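You operate a simulated robot arm through the tools that you are given. There is no shell and no other tool.

You run a simulated robot arm. Do the job below in one go: nothing can be reset, and whatever is moved stays where it is left.

TASK
Click JOIN, then turn the speakerphone up three steps and mute it.

Only the result counts: the job must be done as asked and must still hold three seconds after the hand-in. Knocking over, shifting, dropping, spilling or breaking anything else fails it.

THE ROBOT
A 7-joint arm with a fingered hand, fixed in place. Base frame: the origin is at the foot of the arm, x ahead of it, y to its left, z up; the work surface is at about z = 74.5. Units: cm, rad, N and s.
Its first joint turns from -2.897 to 2.897 rad. Payload 4.7 kg.
Tool frame: the origin (TCP) lies between the finger pads and is the grasp point; the fingertips stand 3.6 cm ahead of it; z points along the fingers, y is the line along which they close. The gripper opens to 12 cm. The gripper's body begins 4.2 cm behind the TCP. The gripper is a hand of 5 fingers: y runs from the thumb to the fingers, the wrist lies at [-1.8, -12.2, -21] in the tool frame.
Orientation is that of the tool frame in the base frame, as a unit quaternion [w, x, y, z]. With the fingers straight down and the wrist toward the robot, the tool's x, y and z point along [0, 1, 0], [1, 0, 0] and [0, 0, -1] of the base frame.

THE INTERFACE
- The arm moves only by the tool servo_tool. Its argument "rows" is a list of rows, each a list of 6 numbers: the shift along the tool's x, y, z in units of 30 mm (1.0 is 30 mm), then the turn, a rotation vector about the tool's x, y, z in units of 8 degrees (1.0 is 8 degrees). In form: [[tx, ty, tz, rx, ry, rz], ...]. A call has 1 to 20 rows; each row shifts and turns the commanded pose from where the row before left it, along the tool's axes as they then stand. A call with a number of a shift or a turn outside -1 to 1 is refused whole. Each row takes 0.2 s and may step no farther than 5 cm and 0.15 rad from the row before; otherwise, the whole call is refused. A pose out of reach is approached as far as the arm can. The call stops where the force on the tool passes 40 N (or 10 N more than at its start, if that is more) or the arm is blocked; 0.2 s more then pass. In this call time passes only in rows, and 0.2 s behind the last. It gives the time, the measured TCP pose, the force on the tool (base axes), the opening and the grip force at its end, in the units of the frame above (readings bear some noise), with the torque about the TCP (base axes, N m) and any sound that the robot's microphone picked up, and new pictures: "views" is both (left out), scene, wrist or none.
- Cameras (640 x 400 px; columns grow to the right, rows downward): "scene" is fixed at [39.99, -64.98, 149.18]; the picture's right is [1.00, 0.00, 0.00], its down [0.00, -0.47, -0.88] and it looks along [-0.00, 0.88, -0.47] (base axes); focal length 348 px, centre (320, 200). "wrist" rides on the gripper at [7.3, -9.1, -14.3] in the tool frame; the picture's right is [-0.80, 0.28, -0.53], its down [-0.53, -0.73, 0.42] and it looks along [-0.27, 0.62, 0.74] (tool axes); focal length 234 px, centre (320, 200). There is no depth. A picture from a camera that has moved, and an enlarged one, comes with that camera's place and axes in the base frame and with its lens.
- move_fingers(index, middle, ring, little, thumb_bend, thumb_turn): sets how far each is bent, from 0 (flat) to 1 (curled in); at 0.3 the hand is open as for a grip, at 0.7 the pads meet at the TCP. One left out holds its place. A second passes; each finger stops where it meets its share of the squeeze, and holds until it gets a number again. It is the only way to open and close the hand. It gives what a move gives, with no picture; readings hold the bend of each and the force on index, middle, ring, little, thumb and palm. thumb_turn goes from beside the hand (0) to across from the fingers (1), as for a grip.
- zoom(camera, box): a new picture of the part [left, top, right, bottom] of that camera's present view, enlarged. It takes no simulated time.
- close_job(): hands the job in; it is judged then, once.

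Nothing tells you positions but the pictures and the camera data. Unless the task says otherwise, let go and move clear before handing in.

The tools are called after "Emit:" as a command line: name --pt "numbers of a row" for each row, then --argument value for the rest, lists and objects as JSON in quotes. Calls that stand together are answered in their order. servo_tool: Moves the arm, as the interface text tells. Its arguments: {"type":"object","properties":{"rows":{"type":"array","items":{"type":"array","items":{"type":"number"}}},"views":{"type":"string","enum":["both","scene","wrist","none"]}},"required":["rows"]} The other tools are called the same way: move_fingers (index, middle, ring, little, thumb_bend, thumb_turn) moves the fingers one by one; zoom (camera, box) takes an enlarged picture of a part of a camera's view; close_job () hands the job in.

At the start:

```text
t: 0.0
eef_pos: [51.81, 40.36, 112.22]
tcp_rot: [0.0, 0.707, 0.707, 0.001]
contact_force: [0.1, -0.2, 0.5]
ft_torque: [-0.02, 0.01, 0.0]
gripper_width: 11.95
grip_force: 0.0
shape: jaw
bend: [0.3, 0.3, 0.3, 0.3, 0.3, 0.98]
finger forces: [0.0, 0.1, 0.1, 0.0, 0.1, 0.0]
```

scene: 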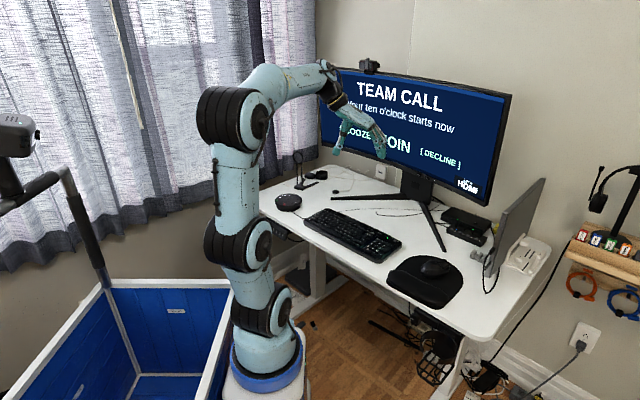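
wrist: 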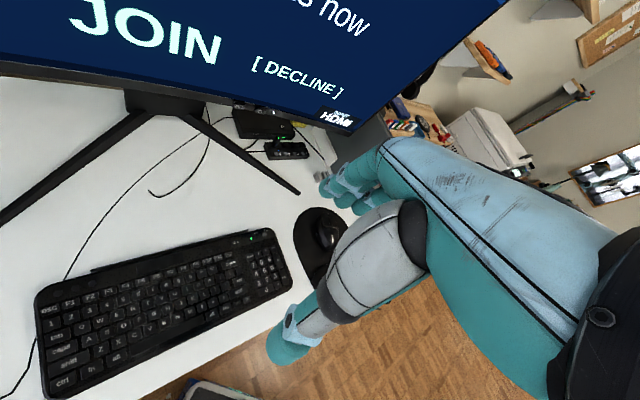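

I see a desk with a monitor showing a call invite (SNOOZE / JOIN / DECLINE), a keyboard, a mouse on a pad and a round black device at the left that may be the speakerphone. I'll zoom in to look closer before moving.

Emit:
zoom --camera "scene" --box '[250, 140, 350, 220]'

Emit:
zoom --camera "scene" --box '[320, 60, 520, 210]'

Emit:
zoom --camera "scene" --box '[380, 200, 560, 320]'

Emit:
zoom --camera "scene" --box '[300, 190, 420, 270]'

```text
5.00 times, centred on (300, 180) of scene
camera zoom: at [39.99, -64.98, 149.18], right [1.0, 0.0, 0.0], down [0.0, -0.47, -0.88], along [0.0, 0.88, -0.47], focal length 1740 px, centre (420, 300)
```

zoom: 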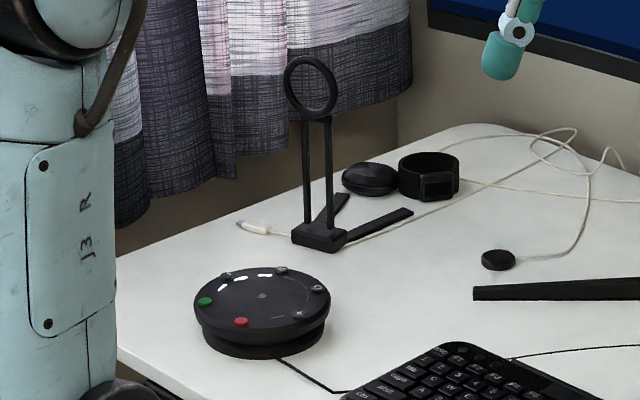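

```text
2.67 times, centred on (420, 135) of scene
camera zoom: at [39.99, -64.98, 149.18], right [1.0, 0.0, 0.0], down [0.0, -0.47, -0.88], along [0.0, 0.88, -0.47], focal length 928 px, centre (53, 373)
```

zoom: 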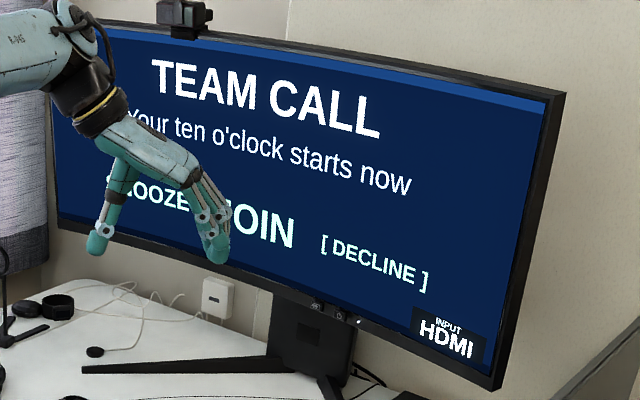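

```text
3.33 times, centred on (470, 260) of scene
camera zoom: at [39.99, -64.98, 149.18], right [1.0, 0.0, 0.0], down [0.0, -0.47, -0.88], along [0.0, 0.88, -0.47], focal length 1160 px, centre (-180, 0)
```

zoom: 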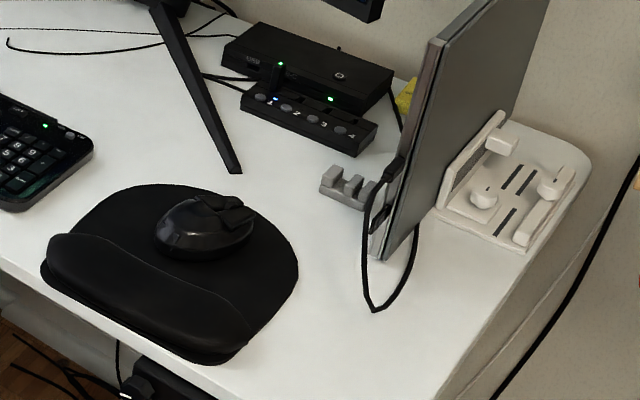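

```text
5.00 times, centred on (360, 230) of scene
camera zoom: at [39.99, -64.98, 149.18], right [1.0, 0.0, 0.0], down [0.0, -0.47, -0.88], along [0.0, 0.88, -0.47], focal length 1740 px, centre (120, 50)
```

zoom: 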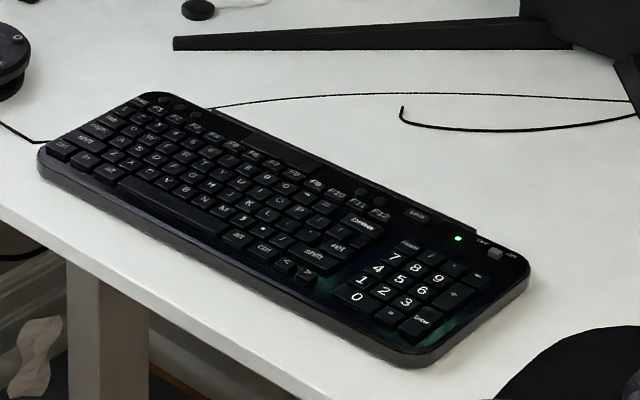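

The speakerphone appears to be near (27, 66), the mouse near (76, 22), and the hand blocks the JOIN area in the scene view. I'll pull the hand back to the left (towards -x) to see the whole screen.

Emit:
servo_tool --pt "0 -1 0 0 0 0" --pt "0 -1 0 0 0 0" --pt "0 -1 0 0 0 0" --pt "0 -1 0 0 0 0" --pt "0 -1 0 0 0 0" --pt "0 -1 0 0 0 0" --views "both"

```text
t: 1.4
eef_pos: [33.81, 39.95, 112.27]
tcp_rot: [0.0, 0.707, 0.707, 0.001]
contact_force: [-0.8, -0.5, -0.1]
ft_torque: [0.06, 0.0, 0.04]
gripper_width: 11.97
grip_force: 0.0
shape: jaw
bend: [0.3, 0.3, 0.3, 0.3, 0.3, 0.98]
finger forces: [0.0, 0.1, 0.0, 0.0, 0.1, 0.1]
camera wrist: at [24.71, 47.37, 126.53], right [0.28, -0.8, 0.53], down [-0.73, -0.53, -0.42], along [0.62, -0.27, -0.74], focal length 234 px, centre (320, 200)
```

scene: 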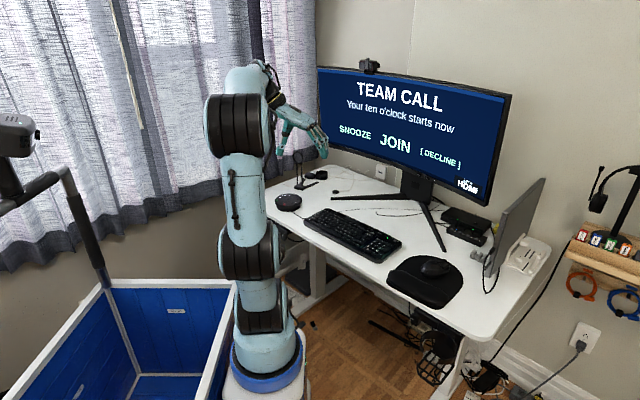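
wrist: 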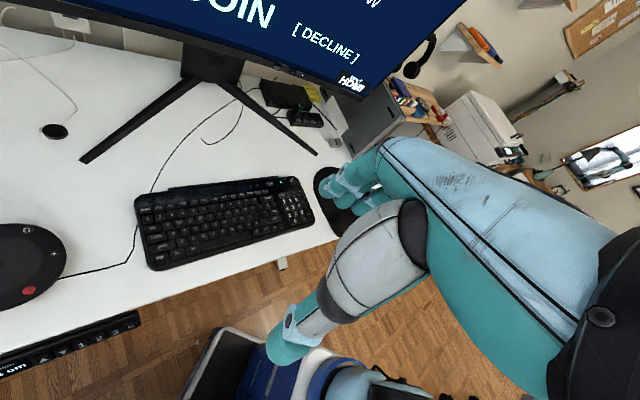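

Emit:
zoom --camera "scene" --box '[310, 50, 520, 210]'

Emit:
zoom --camera "scene" --box '[330, 110, 480, 200]'

Emit:
zoom --camera "scene" --box '[270, 185, 310, 215]'

Emit:
zoom --camera "scene" --box '[400, 240, 480, 300]'

Emit:
zoom --camera "wrist" --box '[240, 120, 440, 380]'

```text
2.50 times, centred on (415, 130) of scene
camera zoom: at [39.99, -64.98, 149.18], right [1.0, 0.0, 0.0], down [0.0, -0.47, -0.88], along [0.0, 0.88, -0.47], focal length 870 px, centre (82, 375)
```

zoom: 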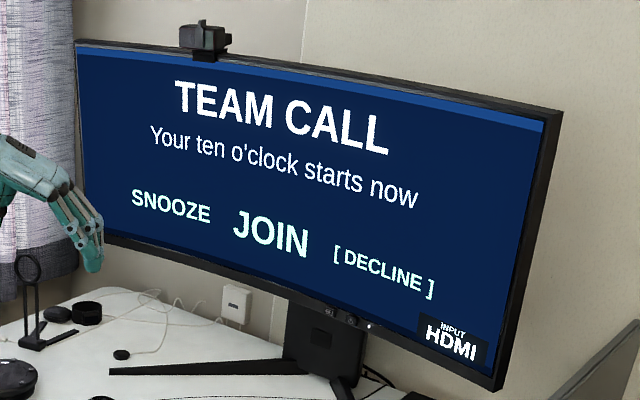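

```text
4.27 times, centred on (405, 155) of scene
camera zoom: at [39.99, -64.98, 149.18], right [1.0, 0.0, 0.0], down [0.0, -0.47, -0.88], along [0.0, 0.88, -0.47], focal length 1485 px, centre (-43, 392)
```

zoom: 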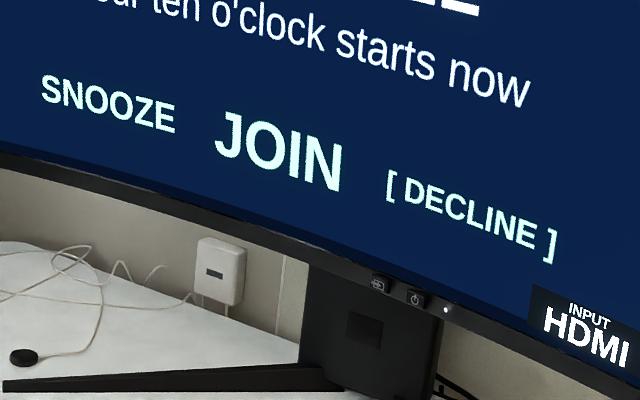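

```text
13.33 times, centred on (290, 200) of scene
camera zoom: at [39.99, -64.98, 149.18], right [1.0, 0.0, 0.0], down [0.0, -0.47, -0.88], along [0.0, 0.88, -0.47], focal length 4641 px, centre (720, 200)
```

zoom: 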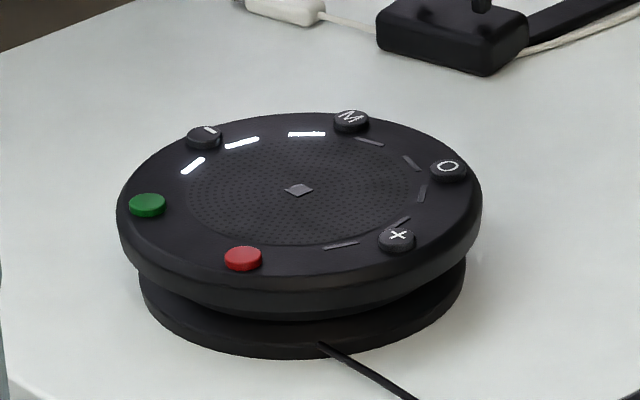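

```text
6.67 times, centred on (440, 270) of scene
camera zoom: at [39.99, -64.98, 149.18], right [1.0, 0.0, 0.0], down [0.0, -0.47, -0.88], along [0.0, 0.88, -0.47], focal length 2320 px, centre (-480, -267)
```

zoom: 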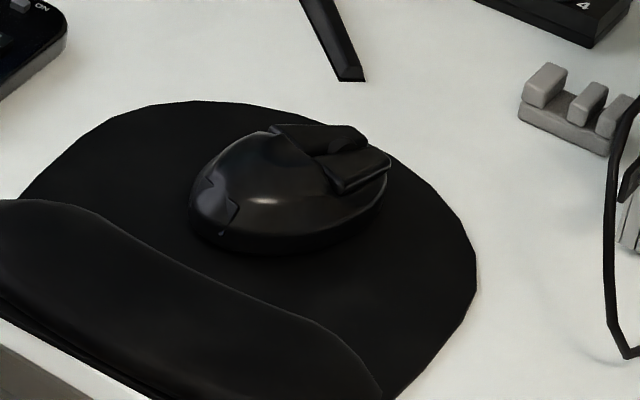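

```text
1.54 times, centred on (340, 250) of wrist
camera zoom: at [24.71, 47.37, 126.53], right [0.28, -0.8, 0.53], down [-0.73, -0.53, -0.42], along [0.62, -0.27, -0.74], focal length 360 px, centre (289, 123)
```

zoom: 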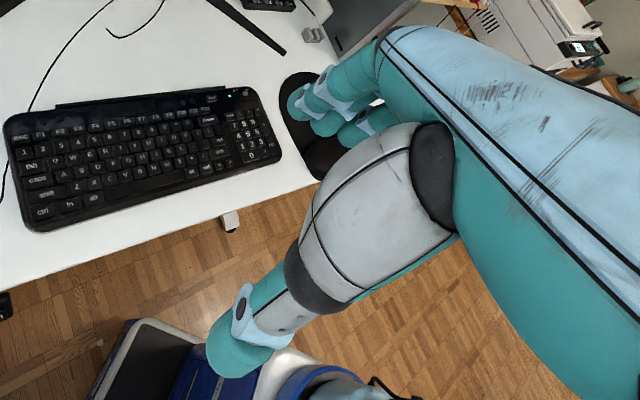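

The brackets sit on DECLINE, so that appears to be the highlighted option, and I'll have to move the mouse pointer before clicking. The speakerphone shows 3 lit segments out of about 8, with -, M, O, +, red and green buttons. I'll first find out which finger is the index by putting the hand in a pointing posture.

Emit:
move_fingers --index 0.3 --middle 0.9 --ring 0.9 --little 0.9

Emit:
zoom --camera "wrist" --box '[200, 100, 460, 400]'

Emit:
zoom --camera "scene" --box '[260, 90, 340, 170]'

```text
t: 2.4
eef_pos: [33.66, 40.07, 112.23]
tcp_rot: [0.0, 0.707, 0.707, 0.001]
contact_force: [-0.2, 0.4, 0.4]
ft_torque: [-0.03, 0.0, -0.02]
gripper_width: 12.2
grip_force: 0.0
shape: fingers
bend: [0.3, 0.9, 0.9, 0.9, 0.3, 0.98]
finger forces: [0.0, 0.0, 0.0, 0.0, 0.0, 0.0]
```

```text
1.33 times, centred on (330, 250) of wrist
camera zoom: at [24.71, 47.39, 126.55], right [0.28, -0.8, 0.53], down [-0.73, -0.53, -0.42], along [0.62, -0.27, -0.74], focal length 312 px, centre (307, 133)
```

zoom: 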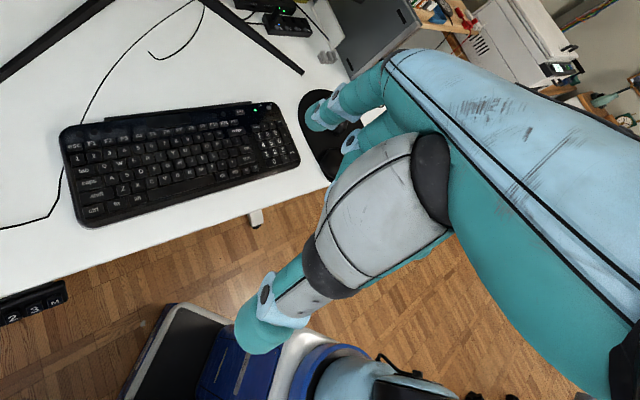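

```text
5.00 times, centred on (300, 130) of scene
camera zoom: at [39.99, -64.98, 149.18], right [1.0, 0.0, 0.0], down [0.0, -0.47, -0.88], along [0.0, 0.88, -0.47], focal length 1740 px, centre (420, 550)
```

zoom: 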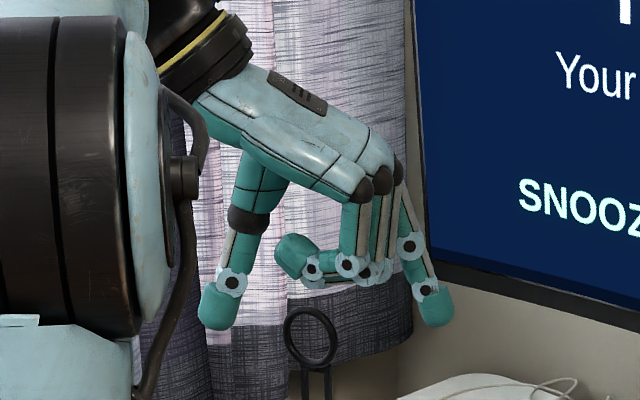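

The index finger is on the tool's +x side (nearest the wrist camera). I'll now open the hand again and fly it above the mouse area, turned about 42° so that the grasp axis runs across the mouse.

Emit:
move_fingers --index 0.3 --middle 0.3 --ring 0.3 --little 0.3

Emit:
servo_tool --pt "-0.36 0.97 0.36 0 0 0" --pt "-0.36 0.97 0.36 0 0 0" --pt "-0.36 0.97 0.36 0 0 0" --pt "-0.36 0.97 0.36 0 0 0" --pt "-0.36 0.97 0.36 0 0 0" --pt "-0.36 0.97 0.36 0 0 0" --pt "-0.36 0.97 0.36 0 0 0" --pt "-0.36 0.97 0.36 0 0 0" --pt "-0.36 0.97 0.36 0 0 0" --pt "-0.36 0.97 0.36 0 0 0" --pt "-0.36 0.97 0.36 0 0 0" --pt "0 0 0 0 0 1" --pt "0 0 0 0 0 1" --pt "0 0 0 0 0 1" --pt "0 0 0 0 0 1" --pt "0 0 0 0 0 1" --views "both"

```text
t: 3.4
eef_pos: [33.85, 40.09, 112.3]
tcp_rot: [-0.001, 0.707, 0.708, 0.0]
contact_force: [0.6, 0.9, 0.4]
ft_torque: [-0.03, 0.04, 0.0]
gripper_width: 12.22
grip_force: 0.1
shape: fingers
bend: [0.3, 0.3, 0.3, 0.3, 0.3, 0.98]
finger forces: [0.0, 0.0, 0.0, 0.2, 0.1, 0.0]
```

```text
t: 6.8
eef_pos: [65.76, 28.3, 100.43]
tcp_rot: [0.0, 0.906, 0.422, 0.0]
contact_force: [-0.1, -0.6, -0.3]
ft_torque: [0.04, 0.0, -0.01]
gripper_width: 12.21
grip_force: 0.1
shape: fingers
bend: [0.3, 0.3, 0.3, 0.3, 0.3, 0.98]
finger forces: [0.0, 0.0, 0.0, 0.0, 0.0, 0.1]
camera wrist: at [63.57, 39.81, 114.74], right [-0.3, -0.8, 0.53], down [-0.9, 0.06, -0.42], along [0.3, -0.6, -0.74], focal length 234 px, centre (320, 200)
```

scene: 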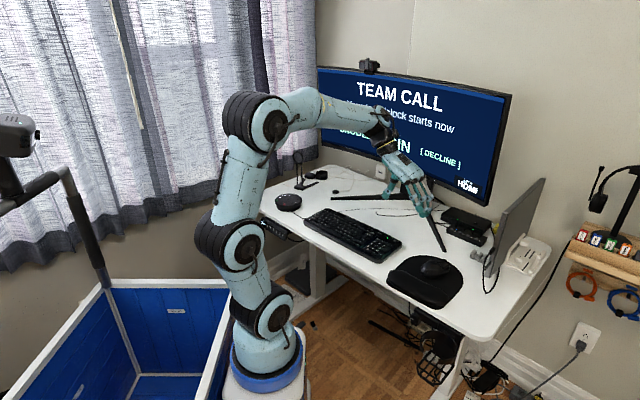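
wrist: 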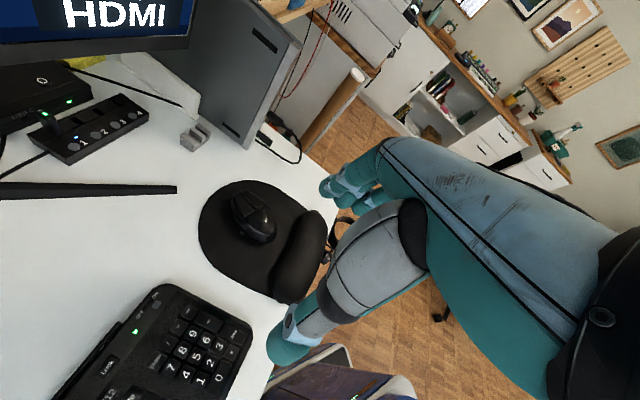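

Emit:
zoom --camera "wrist" --box '[180, 160, 340, 320]'

Emit:
zoom --camera "wrist" --box '[0, 40, 160, 170]'

```text
2.50 times, centred on (260, 240) of wrist
camera zoom: at [63.57, 39.81, 114.74], right [-0.3, -0.8, 0.53], down [-0.9, 0.06, -0.42], along [0.3, -0.6, -0.74], focal length 585 px, centre (470, 100)
```

zoom: 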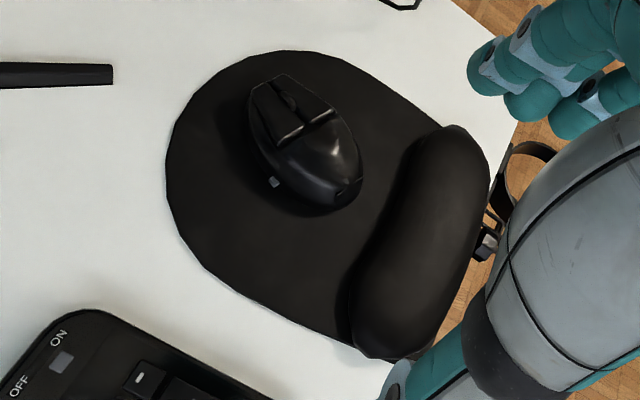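

```text
3.08 times, centred on (80, 105) of wrist
camera zoom: at [63.57, 39.81, 114.74], right [-0.3, -0.8, 0.53], down [-0.9, 0.06, -0.42], along [0.3, -0.6, -0.74], focal length 720 px, centre (1058, 492)
```

zoom: 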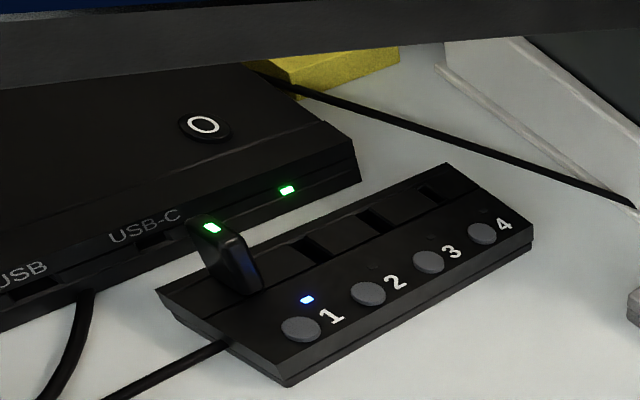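

The mouse lies on the pad near (77, 23), seemingly turned somewhat clockwise relative to the desk. I'll hover about 10 cm above it for a closer look.

Emit:
servo_tool --pt "0.233 0.78 0.8 0 0 0" --pt "0.233 0.78 0.8 0 0 0" --pt "0.233 0.78 0.8 0 0 0" --pt "0.233 0.78 0.8 0 0 0" --pt "0.233 0.78 0.8 0 0 0" --views "both"

Emit:
zoom --camera "wrist" --box '[180, 160, 420, 360]'

Emit:
zoom --camera "scene" --box '[370, 150, 530, 310]'

```text
t: 8.0
eef_pos: [77.02, 23.48, 88.51]
tcp_rot: [0.0, 0.906, 0.423, -0.001]
contact_force: [-0.6, 0.7, 0.1]
ft_torque: [-0.01, -0.02, 0.01]
gripper_width: 12.22
grip_force: 0.0
shape: fingers
bend: [0.3, 0.3, 0.3, 0.3, 0.3, 0.98]
finger forces: [0.0, 0.0, 0.0, 0.0, 0.0, 0.0]
camera wrist: at [74.87, 34.93, 102.86], right [-0.3, -0.8, 0.52], down [-0.9, 0.06, -0.43], along [0.31, -0.6, -0.74], focal length 234 px, centre (320, 200)
```

scene: 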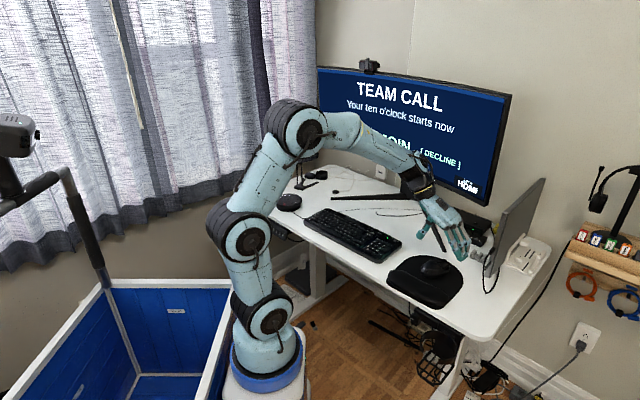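
wrist: 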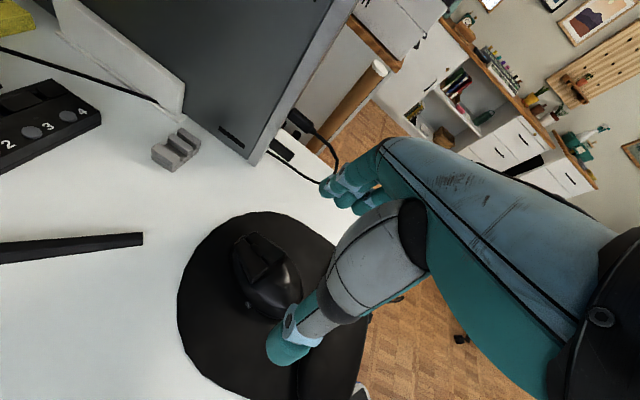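

```text
2.00 times, centred on (300, 260) of wrist
camera zoom: at [74.87, 34.93, 102.86], right [-0.3, -0.8, 0.52], down [-0.9, 0.06, -0.43], along [0.31, -0.6, -0.74], focal length 468 px, centre (360, 80)
```

zoom: 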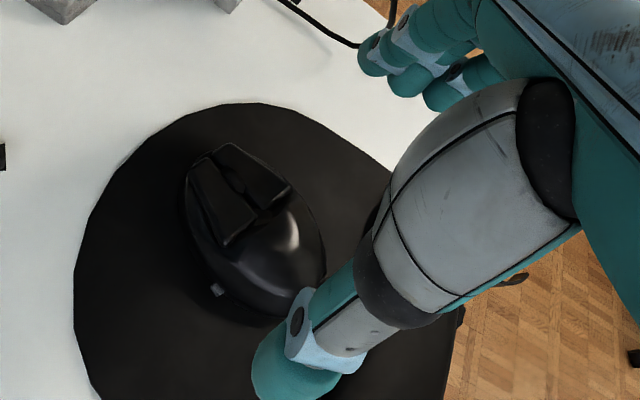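

```text
2.50 times, centred on (450, 230) of scene
camera zoom: at [39.99, -64.98, 149.18], right [1.0, 0.0, 0.0], down [0.0, -0.47, -0.88], along [0.0, 0.88, -0.47], focal length 870 px, centre (-5, 125)
```

zoom: 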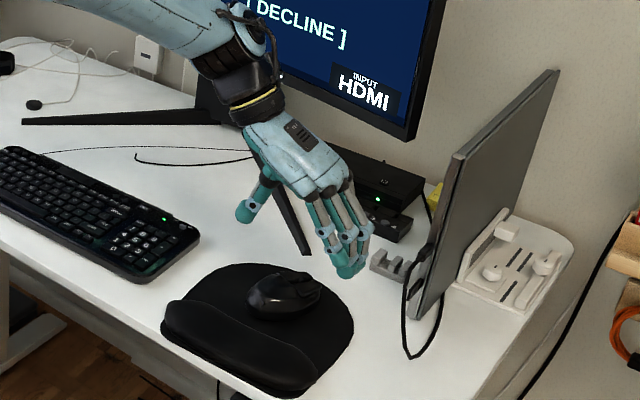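

Emit:
zoom --camera "wrist" --box '[220, 220, 320, 330]'

Emit:
zoom --camera "scene" --box '[415, 245, 465, 285]'

```text
3.64 times, centred on (270, 275) of wrist
camera zoom: at [74.87, 34.93, 102.86], right [-0.3, -0.8, 0.52], down [-0.9, 0.06, -0.43], along [0.31, -0.6, -0.74], focal length 852 px, centre (502, -73)
```

zoom: 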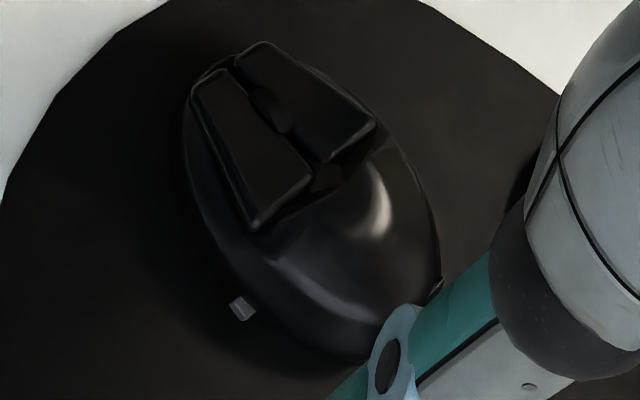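

```text
10.00 times, centred on (440, 265) of scene
camera zoom: at [39.99, -64.98, 149.18], right [1.0, 0.0, 0.0], down [0.0, -0.47, -0.88], along [0.0, 0.88, -0.47], focal length 3480 px, centre (-880, -450)
```

zoom: 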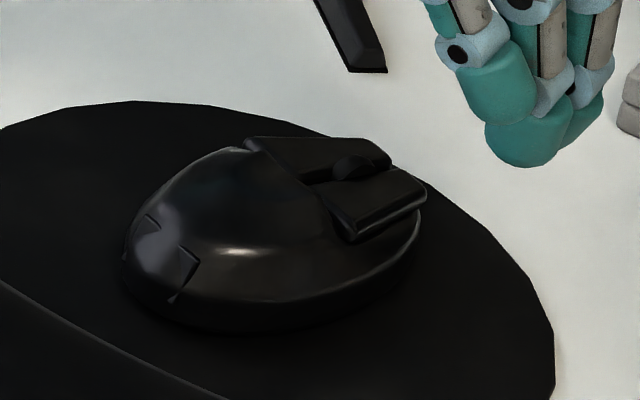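

Emit:
zoom --camera "scene" --box '[410, 190, 490, 290]'

Emit:
zoom --camera "wrist" --box '[300, 120, 440, 240]'

```text
4.00 times, centred on (450, 240) of scene
camera zoom: at [39.99, -64.98, 149.18], right [1.0, 0.0, 0.0], down [0.0, -0.47, -0.88], along [0.0, 0.88, -0.47], focal length 1392 px, centre (-200, 40)
```

zoom: 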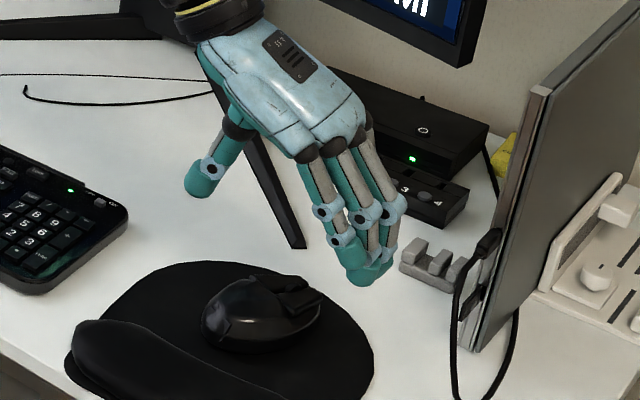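

```text
3.33 times, centred on (370, 180) of wrist
camera zoom: at [74.87, 34.93, 102.86], right [-0.3, -0.8, 0.52], down [-0.9, 0.06, -0.43], along [0.31, -0.6, -0.74], focal length 781 px, centre (153, 267)
```

zoom: 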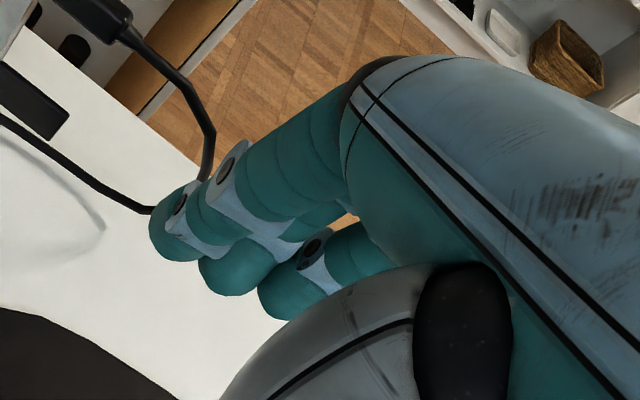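

The mouse points about 26° from base x, with a small switch low on its left side that I should avoid. I'll align the hand with the mouse, so the four fingers form a wall on its right side and can push it left, and check before lowering.

Emit:
servo_tool --pt "0 0 0 0 0 1" --pt "0 0 0 0 0 1" --pt "0 0 0 0 0 1" --pt "0.63 -0.27 0 0 0 0" --pt "0.63 -0.27 0 0 0 0" --views "both"

Emit:
zoom --camera "scene" --box '[400, 190, 480, 290]'

Emit:
zoom --camera "wrist" --box '[180, 160, 420, 360]'

```text
t: 9.2
eef_pos: [79.76, 26.78, 88.49]
tcp_rot: [-0.001, 0.974, 0.226, 0.001]
contact_force: [-0.2, -0.1, 1.8]
ft_torque: [0.04, 0.01, -0.01]
gripper_width: 12.23
grip_force: 0.0
shape: fingers
bend: [0.3, 0.3, 0.3, 0.3, 0.3, 0.98]
finger forces: [0.0, 0.0, 0.0, 0.0, 0.0, 0.1]
camera wrist: at [82.41, 38.15, 102.83], right [-0.6, -0.6, 0.52], down [-0.8, 0.43, -0.42], along [0.03, -0.67, -0.74], focal length 234 px, centre (320, 200)
```

scene: 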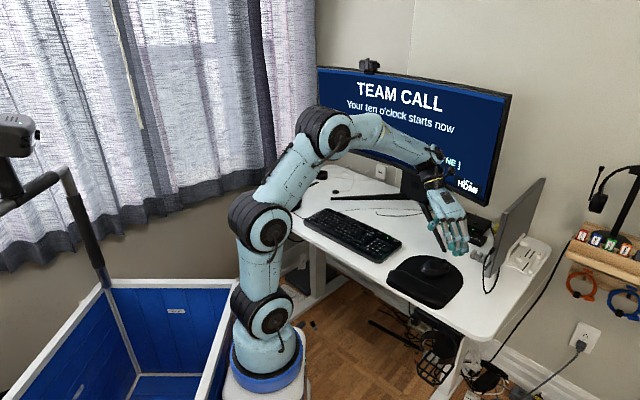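
wrist: 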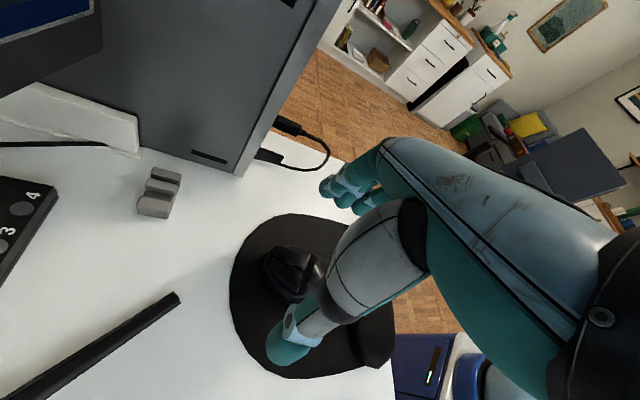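

```text
4.00 times, centred on (440, 240) of scene
camera zoom: at [39.99, -64.98, 149.18], right [1.0, 0.0, 0.0], down [0.0, -0.47, -0.88], along [0.0, 0.88, -0.47], focal length 1392 px, centre (-160, 40)
```

zoom: 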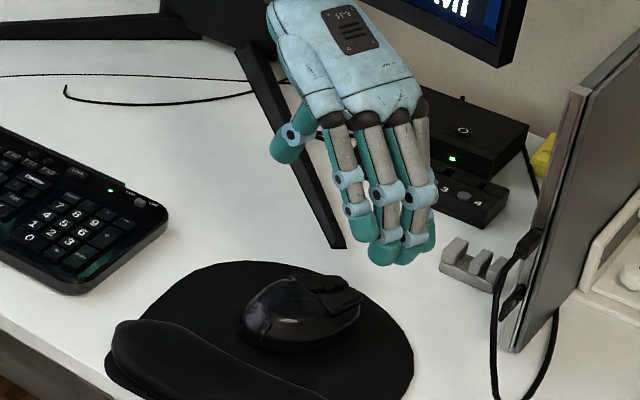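

```text
2.00 times, centred on (300, 260) of wrist
camera zoom: at [82.41, 38.15, 102.83], right [-0.6, -0.6, 0.52], down [-0.8, 0.43, -0.42], along [0.03, -0.67, -0.74], focal length 468 px, centre (360, 80)
```

zoom: 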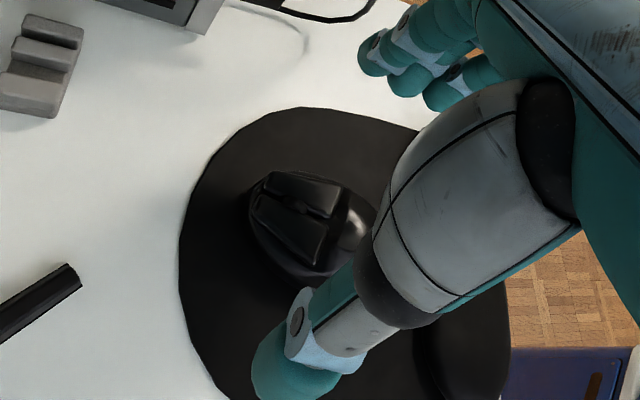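

The fingers hang to the right of the mouse with clearance, so I'll lower most of the way and check the pictures before the last few centimetres.

Emit:
servo_tool --pt "0 0 0.7 0 0 0" --pt "0 0 0.7 0 0 0" --pt "0 0 0.7 0 0 0" --views "both"

Emit:
zoom --camera "scene" --box '[400, 210, 480, 310]'

Emit:
zoom --camera "wrist" --box '[180, 120, 420, 360]'

```text
t: 10.0
eef_pos: [79.73, 26.6, 82.08]
tcp_rot: [0.0, 0.974, 0.226, -0.001]
contact_force: [-0.4, -0.5, 0.6]
ft_torque: [0.01, -0.01, 0.0]
gripper_width: 12.22
grip_force: 0.1
shape: fingers
bend: [0.3, 0.3, 0.3, 0.3, 0.3, 0.98]
finger forces: [0.0, 0.1, 0.0, 0.1, 0.0, 0.0]
camera wrist: at [82.32, 38.05, 96.43], right [-0.6, -0.6, 0.52], down [-0.8, 0.42, -0.42], along [0.03, -0.67, -0.74], focal length 234 px, centre (320, 200)
```

scene: 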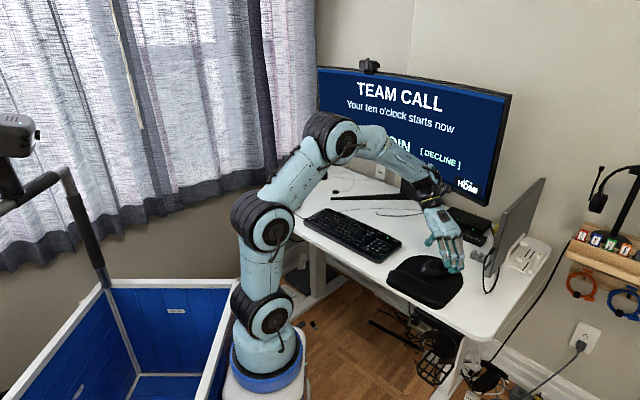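
wrist: 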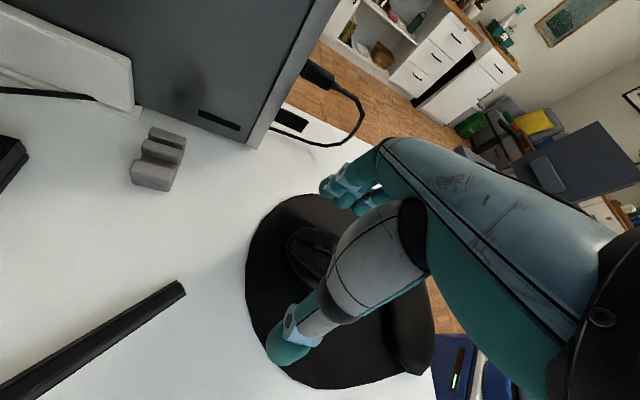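

```text
4.00 times, centred on (440, 260) of scene
camera zoom: at [39.99, -64.98, 149.18], right [1.0, 0.0, 0.0], down [0.0, -0.47, -0.88], along [0.0, 0.88, -0.47], focal length 1392 px, centre (-160, -40)
```

zoom: 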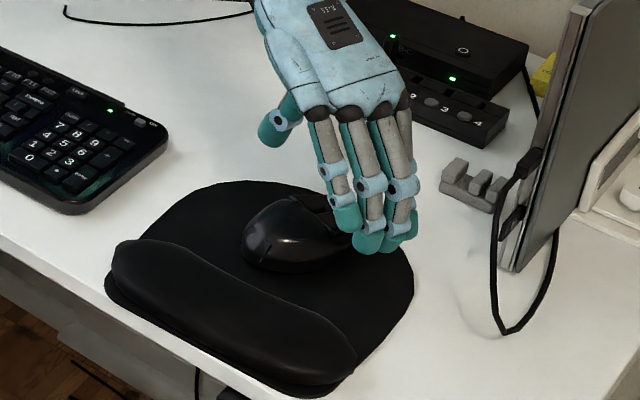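

```text
1.67 times, centred on (300, 240) of wrist
camera zoom: at [82.32, 38.05, 96.43], right [-0.6, -0.6, 0.52], down [-0.8, 0.42, -0.42], along [0.03, -0.67, -0.74], focal length 390 px, centre (353, 133)
```

zoom: 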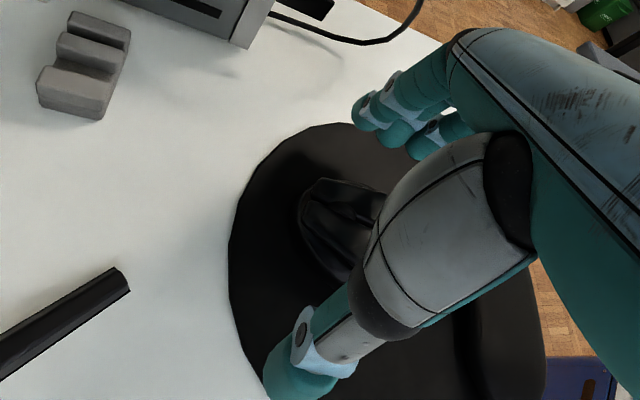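

Emit:
servo_tool --pt "0 0 0.38 0 0 0" --pt "0 0 0.38 0 0 0" --views "scene"

Emit:
zoom --camera "scene" --box '[400, 210, 480, 310]'

```text
t: 10.6
eef_pos: [79.59, 26.73, 79.76]
tcp_rot: [0.0, 0.974, 0.227, -0.001]
contact_force: [0.3, -0.1, 0.2]
ft_torque: [0.0, 0.04, 0.0]
gripper_width: 12.21
grip_force: 0.0
shape: fingers
bend: [0.3, 0.3, 0.3, 0.3, 0.3, 0.98]
finger forces: [0.0, 0.0, 0.0, 0.0, 0.1, 0.0]
```

scene: 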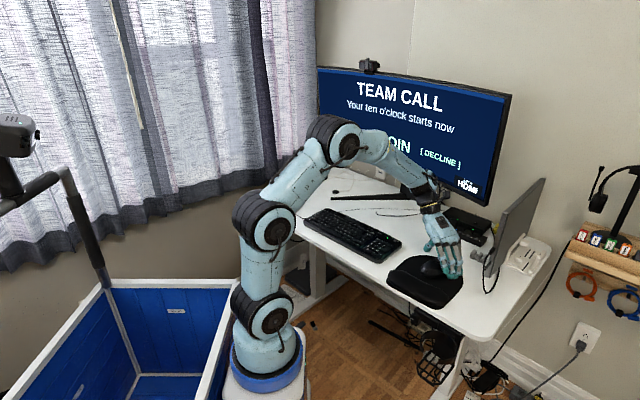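

```text
4.00 times, centred on (440, 260) of scene
camera zoom: at [39.99, -64.98, 149.18], right [1.0, 0.0, 0.0], down [0.0, -0.47, -0.88], along [0.0, 0.88, -0.47], focal length 1392 px, centre (-160, -40)
```

zoom: 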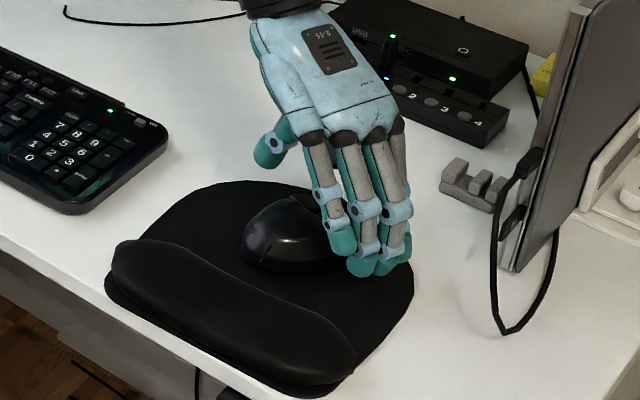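

The fingers are beside the front half of the mouse, so I'll shift the hand back 2.5 cm to centre them on the mouse, then start easing left.

Emit:
servo_tool --pt "-0.42 0 0 0 0 0" --pt "-0.42 0 0 0 0 0" --views "scene"

Emit:
zoom --camera "scene" --box '[400, 210, 480, 310]'

Emit:
zoom --camera "wrist" --box '[180, 120, 420, 360]'

```text
t: 11.2
eef_pos: [77.57, 25.63, 79.63]
tcp_rot: [0.001, 0.974, 0.225, -0.001]
contact_force: [-0.5, -0.2, -0.6]
ft_torque: [0.0, 0.02, 0.01]
gripper_width: 12.21
grip_force: 0.1
shape: fingers
bend: [0.3, 0.3, 0.3, 0.3, 0.3, 0.98]
finger forces: [0.0, 0.0, 0.0, 0.1, 0.0, 0.1]
```

scene: 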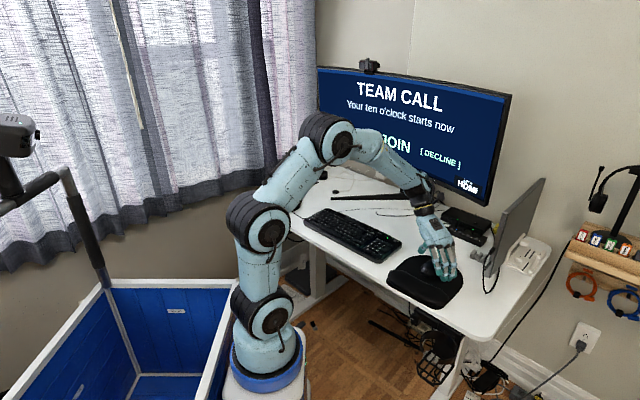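

```text
4.00 times, centred on (440, 260) of scene
camera zoom: at [39.99, -64.98, 149.18], right [1.0, 0.0, 0.0], down [0.0, -0.47, -0.88], along [0.0, 0.88, -0.47], focal length 1392 px, centre (-160, -40)
```

zoom: 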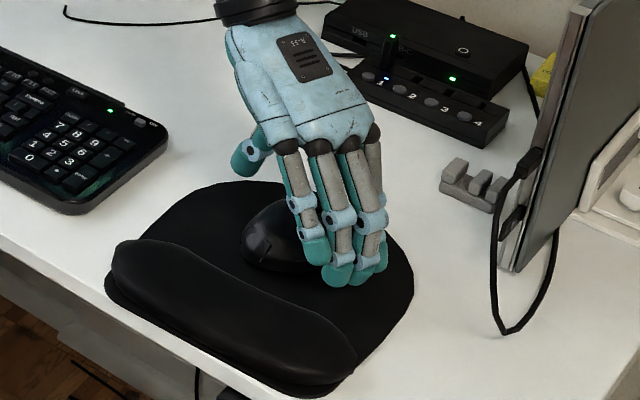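

```text
1.67 times, centred on (300, 240) of wrist
camera zoom: at [80.08, 37.06, 94.05], right [-0.6, -0.6, 0.53], down [-0.8, 0.42, -0.42], along [0.03, -0.67, -0.74], focal length 390 px, centre (353, 133)
```

zoom: 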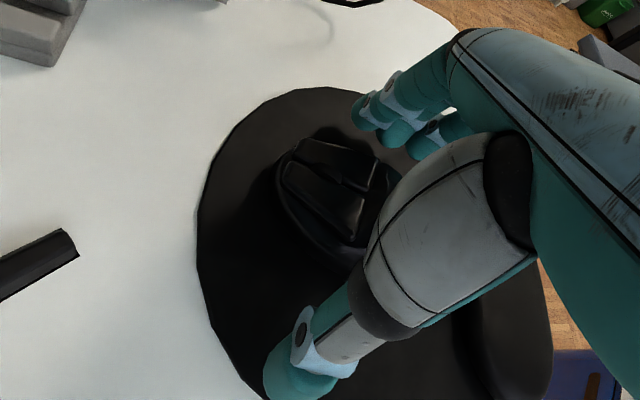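

Emit:
servo_tool --pt "0 -0.2 0 0 0 0" --pt "0 -0.2 0 0 0 0" --pt "0 -0.2 0 0 0 0" --views "scene"

Emit:
zoom --camera "scene" --box '[340, 120, 480, 310]'

Emit:
zoom --camera "wrist" --box '[180, 120, 420, 360]'

```text
t: 12.0
eef_pos: [76.65, 27.21, 79.76]
tcp_rot: [0.0, 0.974, 0.225, -0.001]
contact_force: [0.6, -0.4, -0.3]
ft_torque: [0.01, 0.01, -0.02]
gripper_width: 12.2
grip_force: 0.1
shape: fingers
bend: [0.3, 0.3, 0.3, 0.3, 0.3, 0.98]
finger forces: [0.0, 0.3, 0.0, 0.0, 0.0, 0.0]
```

scene: 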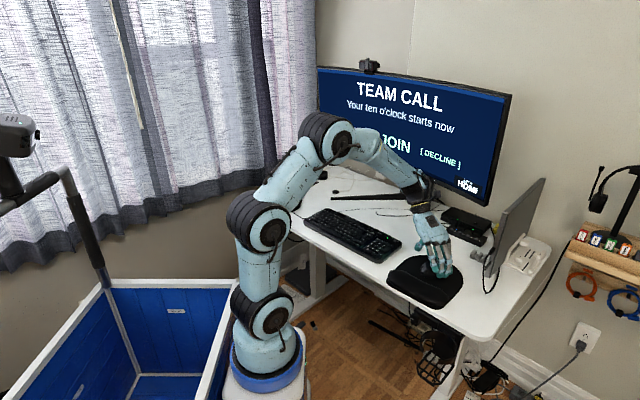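

```text
2.11 times, centred on (410, 215) of scene
camera zoom: at [39.99, -64.98, 149.18], right [1.0, 0.0, 0.0], down [0.0, -0.47, -0.88], along [0.0, 0.88, -0.47], focal length 733 px, centre (130, 168)
```

zoom: 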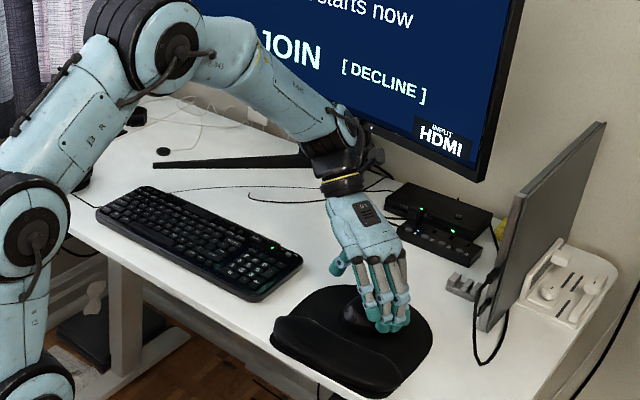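

```text
1.67 times, centred on (300, 240) of wrist
camera zoom: at [79.29, 38.6, 94.1], right [-0.6, -0.6, 0.53], down [-0.8, 0.42, -0.42], along [0.03, -0.67, -0.74], focal length 390 px, centre (353, 133)
```

zoom: 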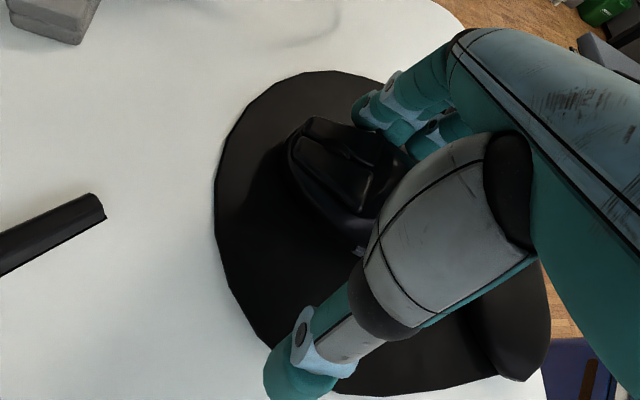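

The fingers are just about to touch the mouse, and DECLINE is still highlighted. I'll keep pushing left in small increments while watching the screen.

Emit:
servo_tool --pt "0 -0.17 0 0 0 0" --pt "0 -0.17 0 0 0 0" --views "scene"

Emit:
zoom --camera "scene" --box '[340, 120, 480, 310]'

Emit:
zoom --camera "wrist" --box '[180, 120, 420, 360]'

```text
t: 12.6
eef_pos: [76.24, 28.03, 79.77]
tcp_rot: [0.001, 0.975, 0.224, 0.001]
contact_force: [0.0, -0.8, -0.3]
ft_torque: [-0.03, -0.03, 0.01]
gripper_width: 12.2
grip_force: 0.2
shape: fingers
bend: [0.3, 0.3, 0.3, 0.3, 0.3, 0.98]
finger forces: [0.0, 0.3, 0.0, 0.0, 0.0, 0.0]
```

scene: 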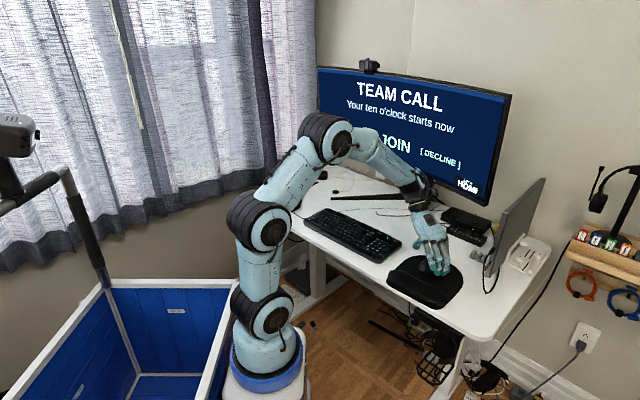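

```text
2.11 times, centred on (410, 215) of scene
camera zoom: at [39.99, -64.98, 149.18], right [1.0, 0.0, 0.0], down [0.0, -0.47, -0.88], along [0.0, 0.88, -0.47], focal length 733 px, centre (130, 168)
```

zoom: 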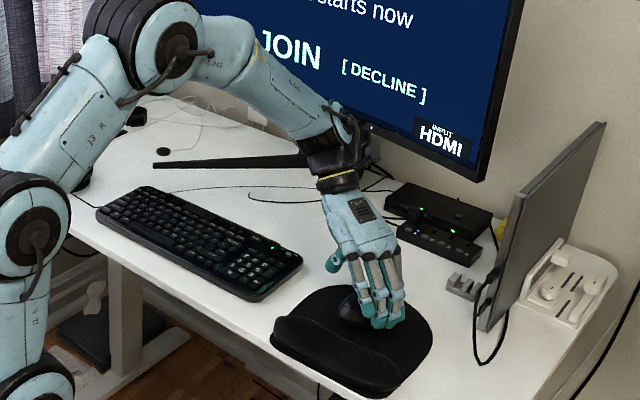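

```text
1.67 times, centred on (300, 240) of wrist
camera zoom: at [78.84, 39.47, 94.11], right [-0.6, -0.6, 0.53], down [-0.8, 0.42, -0.42], along [0.03, -0.67, -0.74], focal length 390 px, centre (353, 133)
```

zoom: 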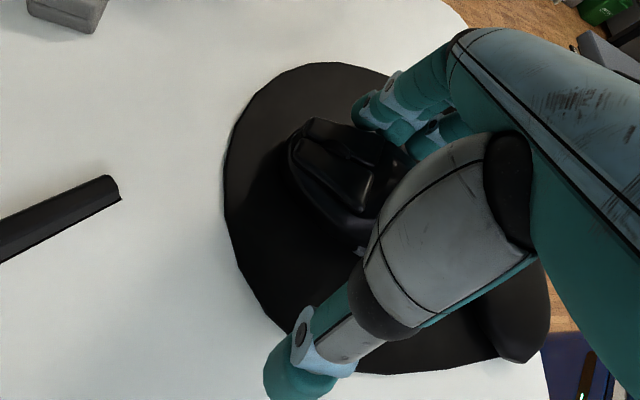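

The mouse is now moving with the fingers without visible rotation; continuing in ~1 cm increments.

Emit:
servo_tool --pt "0 -0.17 0 0 0 0" --pt "0 -0.17 0 0 0 0" --views "scene"

Emit:
zoom --camera "scene" --box '[340, 120, 480, 310]'

Emit:
zoom --camera "wrist" --box '[180, 120, 420, 360]'

```text
t: 13.2
eef_pos: [75.77, 29.07, 79.73]
tcp_rot: [-0.001, 0.974, 0.225, 0.0]
contact_force: [0.2, -0.5, 0.4]
ft_torque: [-0.04, -0.01, 0.04]
gripper_width: 12.17
grip_force: 0.1
shape: fingers
bend: [0.3, 0.3, 0.3, 0.3, 0.3, 0.98]
finger forces: [0.0, 0.4, 0.0, 0.0, 0.0, 0.1]
```

scene: 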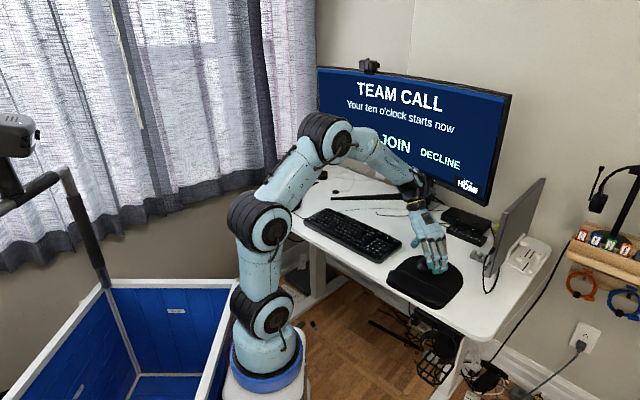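

```text
2.11 times, centred on (410, 215) of scene
camera zoom: at [39.99, -64.98, 149.18], right [1.0, 0.0, 0.0], down [0.0, -0.47, -0.88], along [0.0, 0.88, -0.47], focal length 733 px, centre (130, 168)
```

zoom: 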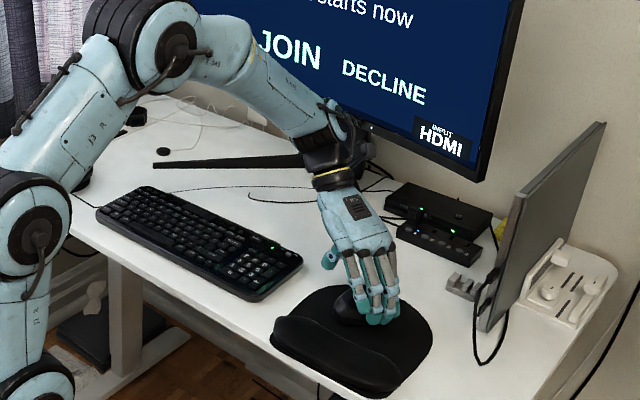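

```text
1.67 times, centred on (300, 240) of wrist
camera zoom: at [78.37, 40.42, 94.08], right [-0.6, -0.6, 0.52], down [-0.8, 0.42, -0.42], along [0.03, -0.67, -0.74], focal length 390 px, centre (353, 133)
```

zoom: 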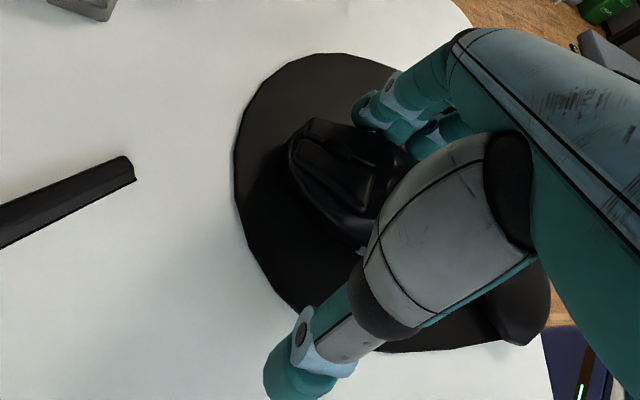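

DECLINE has lost its brackets, but JOIN has none yet, so the pointer seems to be between the two. I'll keep going in half-centimetre increments.

Emit:
servo_tool --pt "0 -0.17 0 0 0 0" --views "scene"

Emit:
zoom --camera "scene" --box '[340, 110, 480, 200]'

```text
t: 13.6
eef_pos: [75.52, 29.41, 79.77]
tcp_rot: [0.0, 0.974, 0.225, -0.001]
contact_force: [0.3, -0.8, 0.4]
ft_torque: [-0.03, 0.03, 0.0]
gripper_width: 12.22
grip_force: 0.0
shape: fingers
bend: [0.3, 0.3, 0.3, 0.3, 0.3, 0.98]
finger forces: [0.0, 0.3, 0.0, 0.1, 0.1, 0.1]
```

scene: 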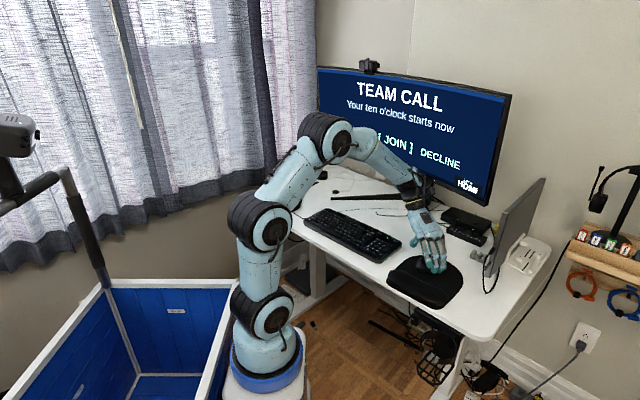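

```text
4.44 times, centred on (410, 155) of scene
camera zoom: at [39.99, -64.98, 149.18], right [1.0, 0.0, 0.0], down [0.0, -0.47, -0.88], along [0.0, 0.88, -0.47], focal length 1547 px, centre (-80, 400)
```

zoom: 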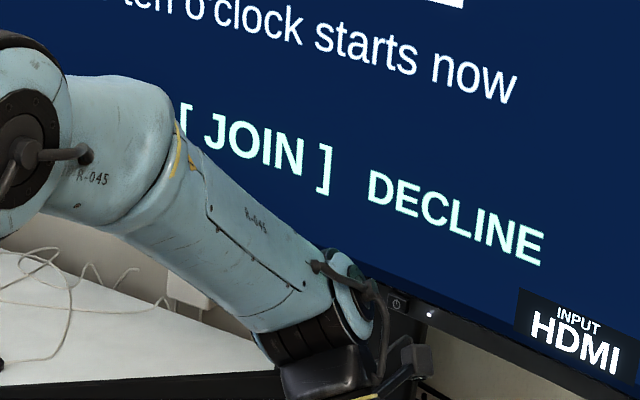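

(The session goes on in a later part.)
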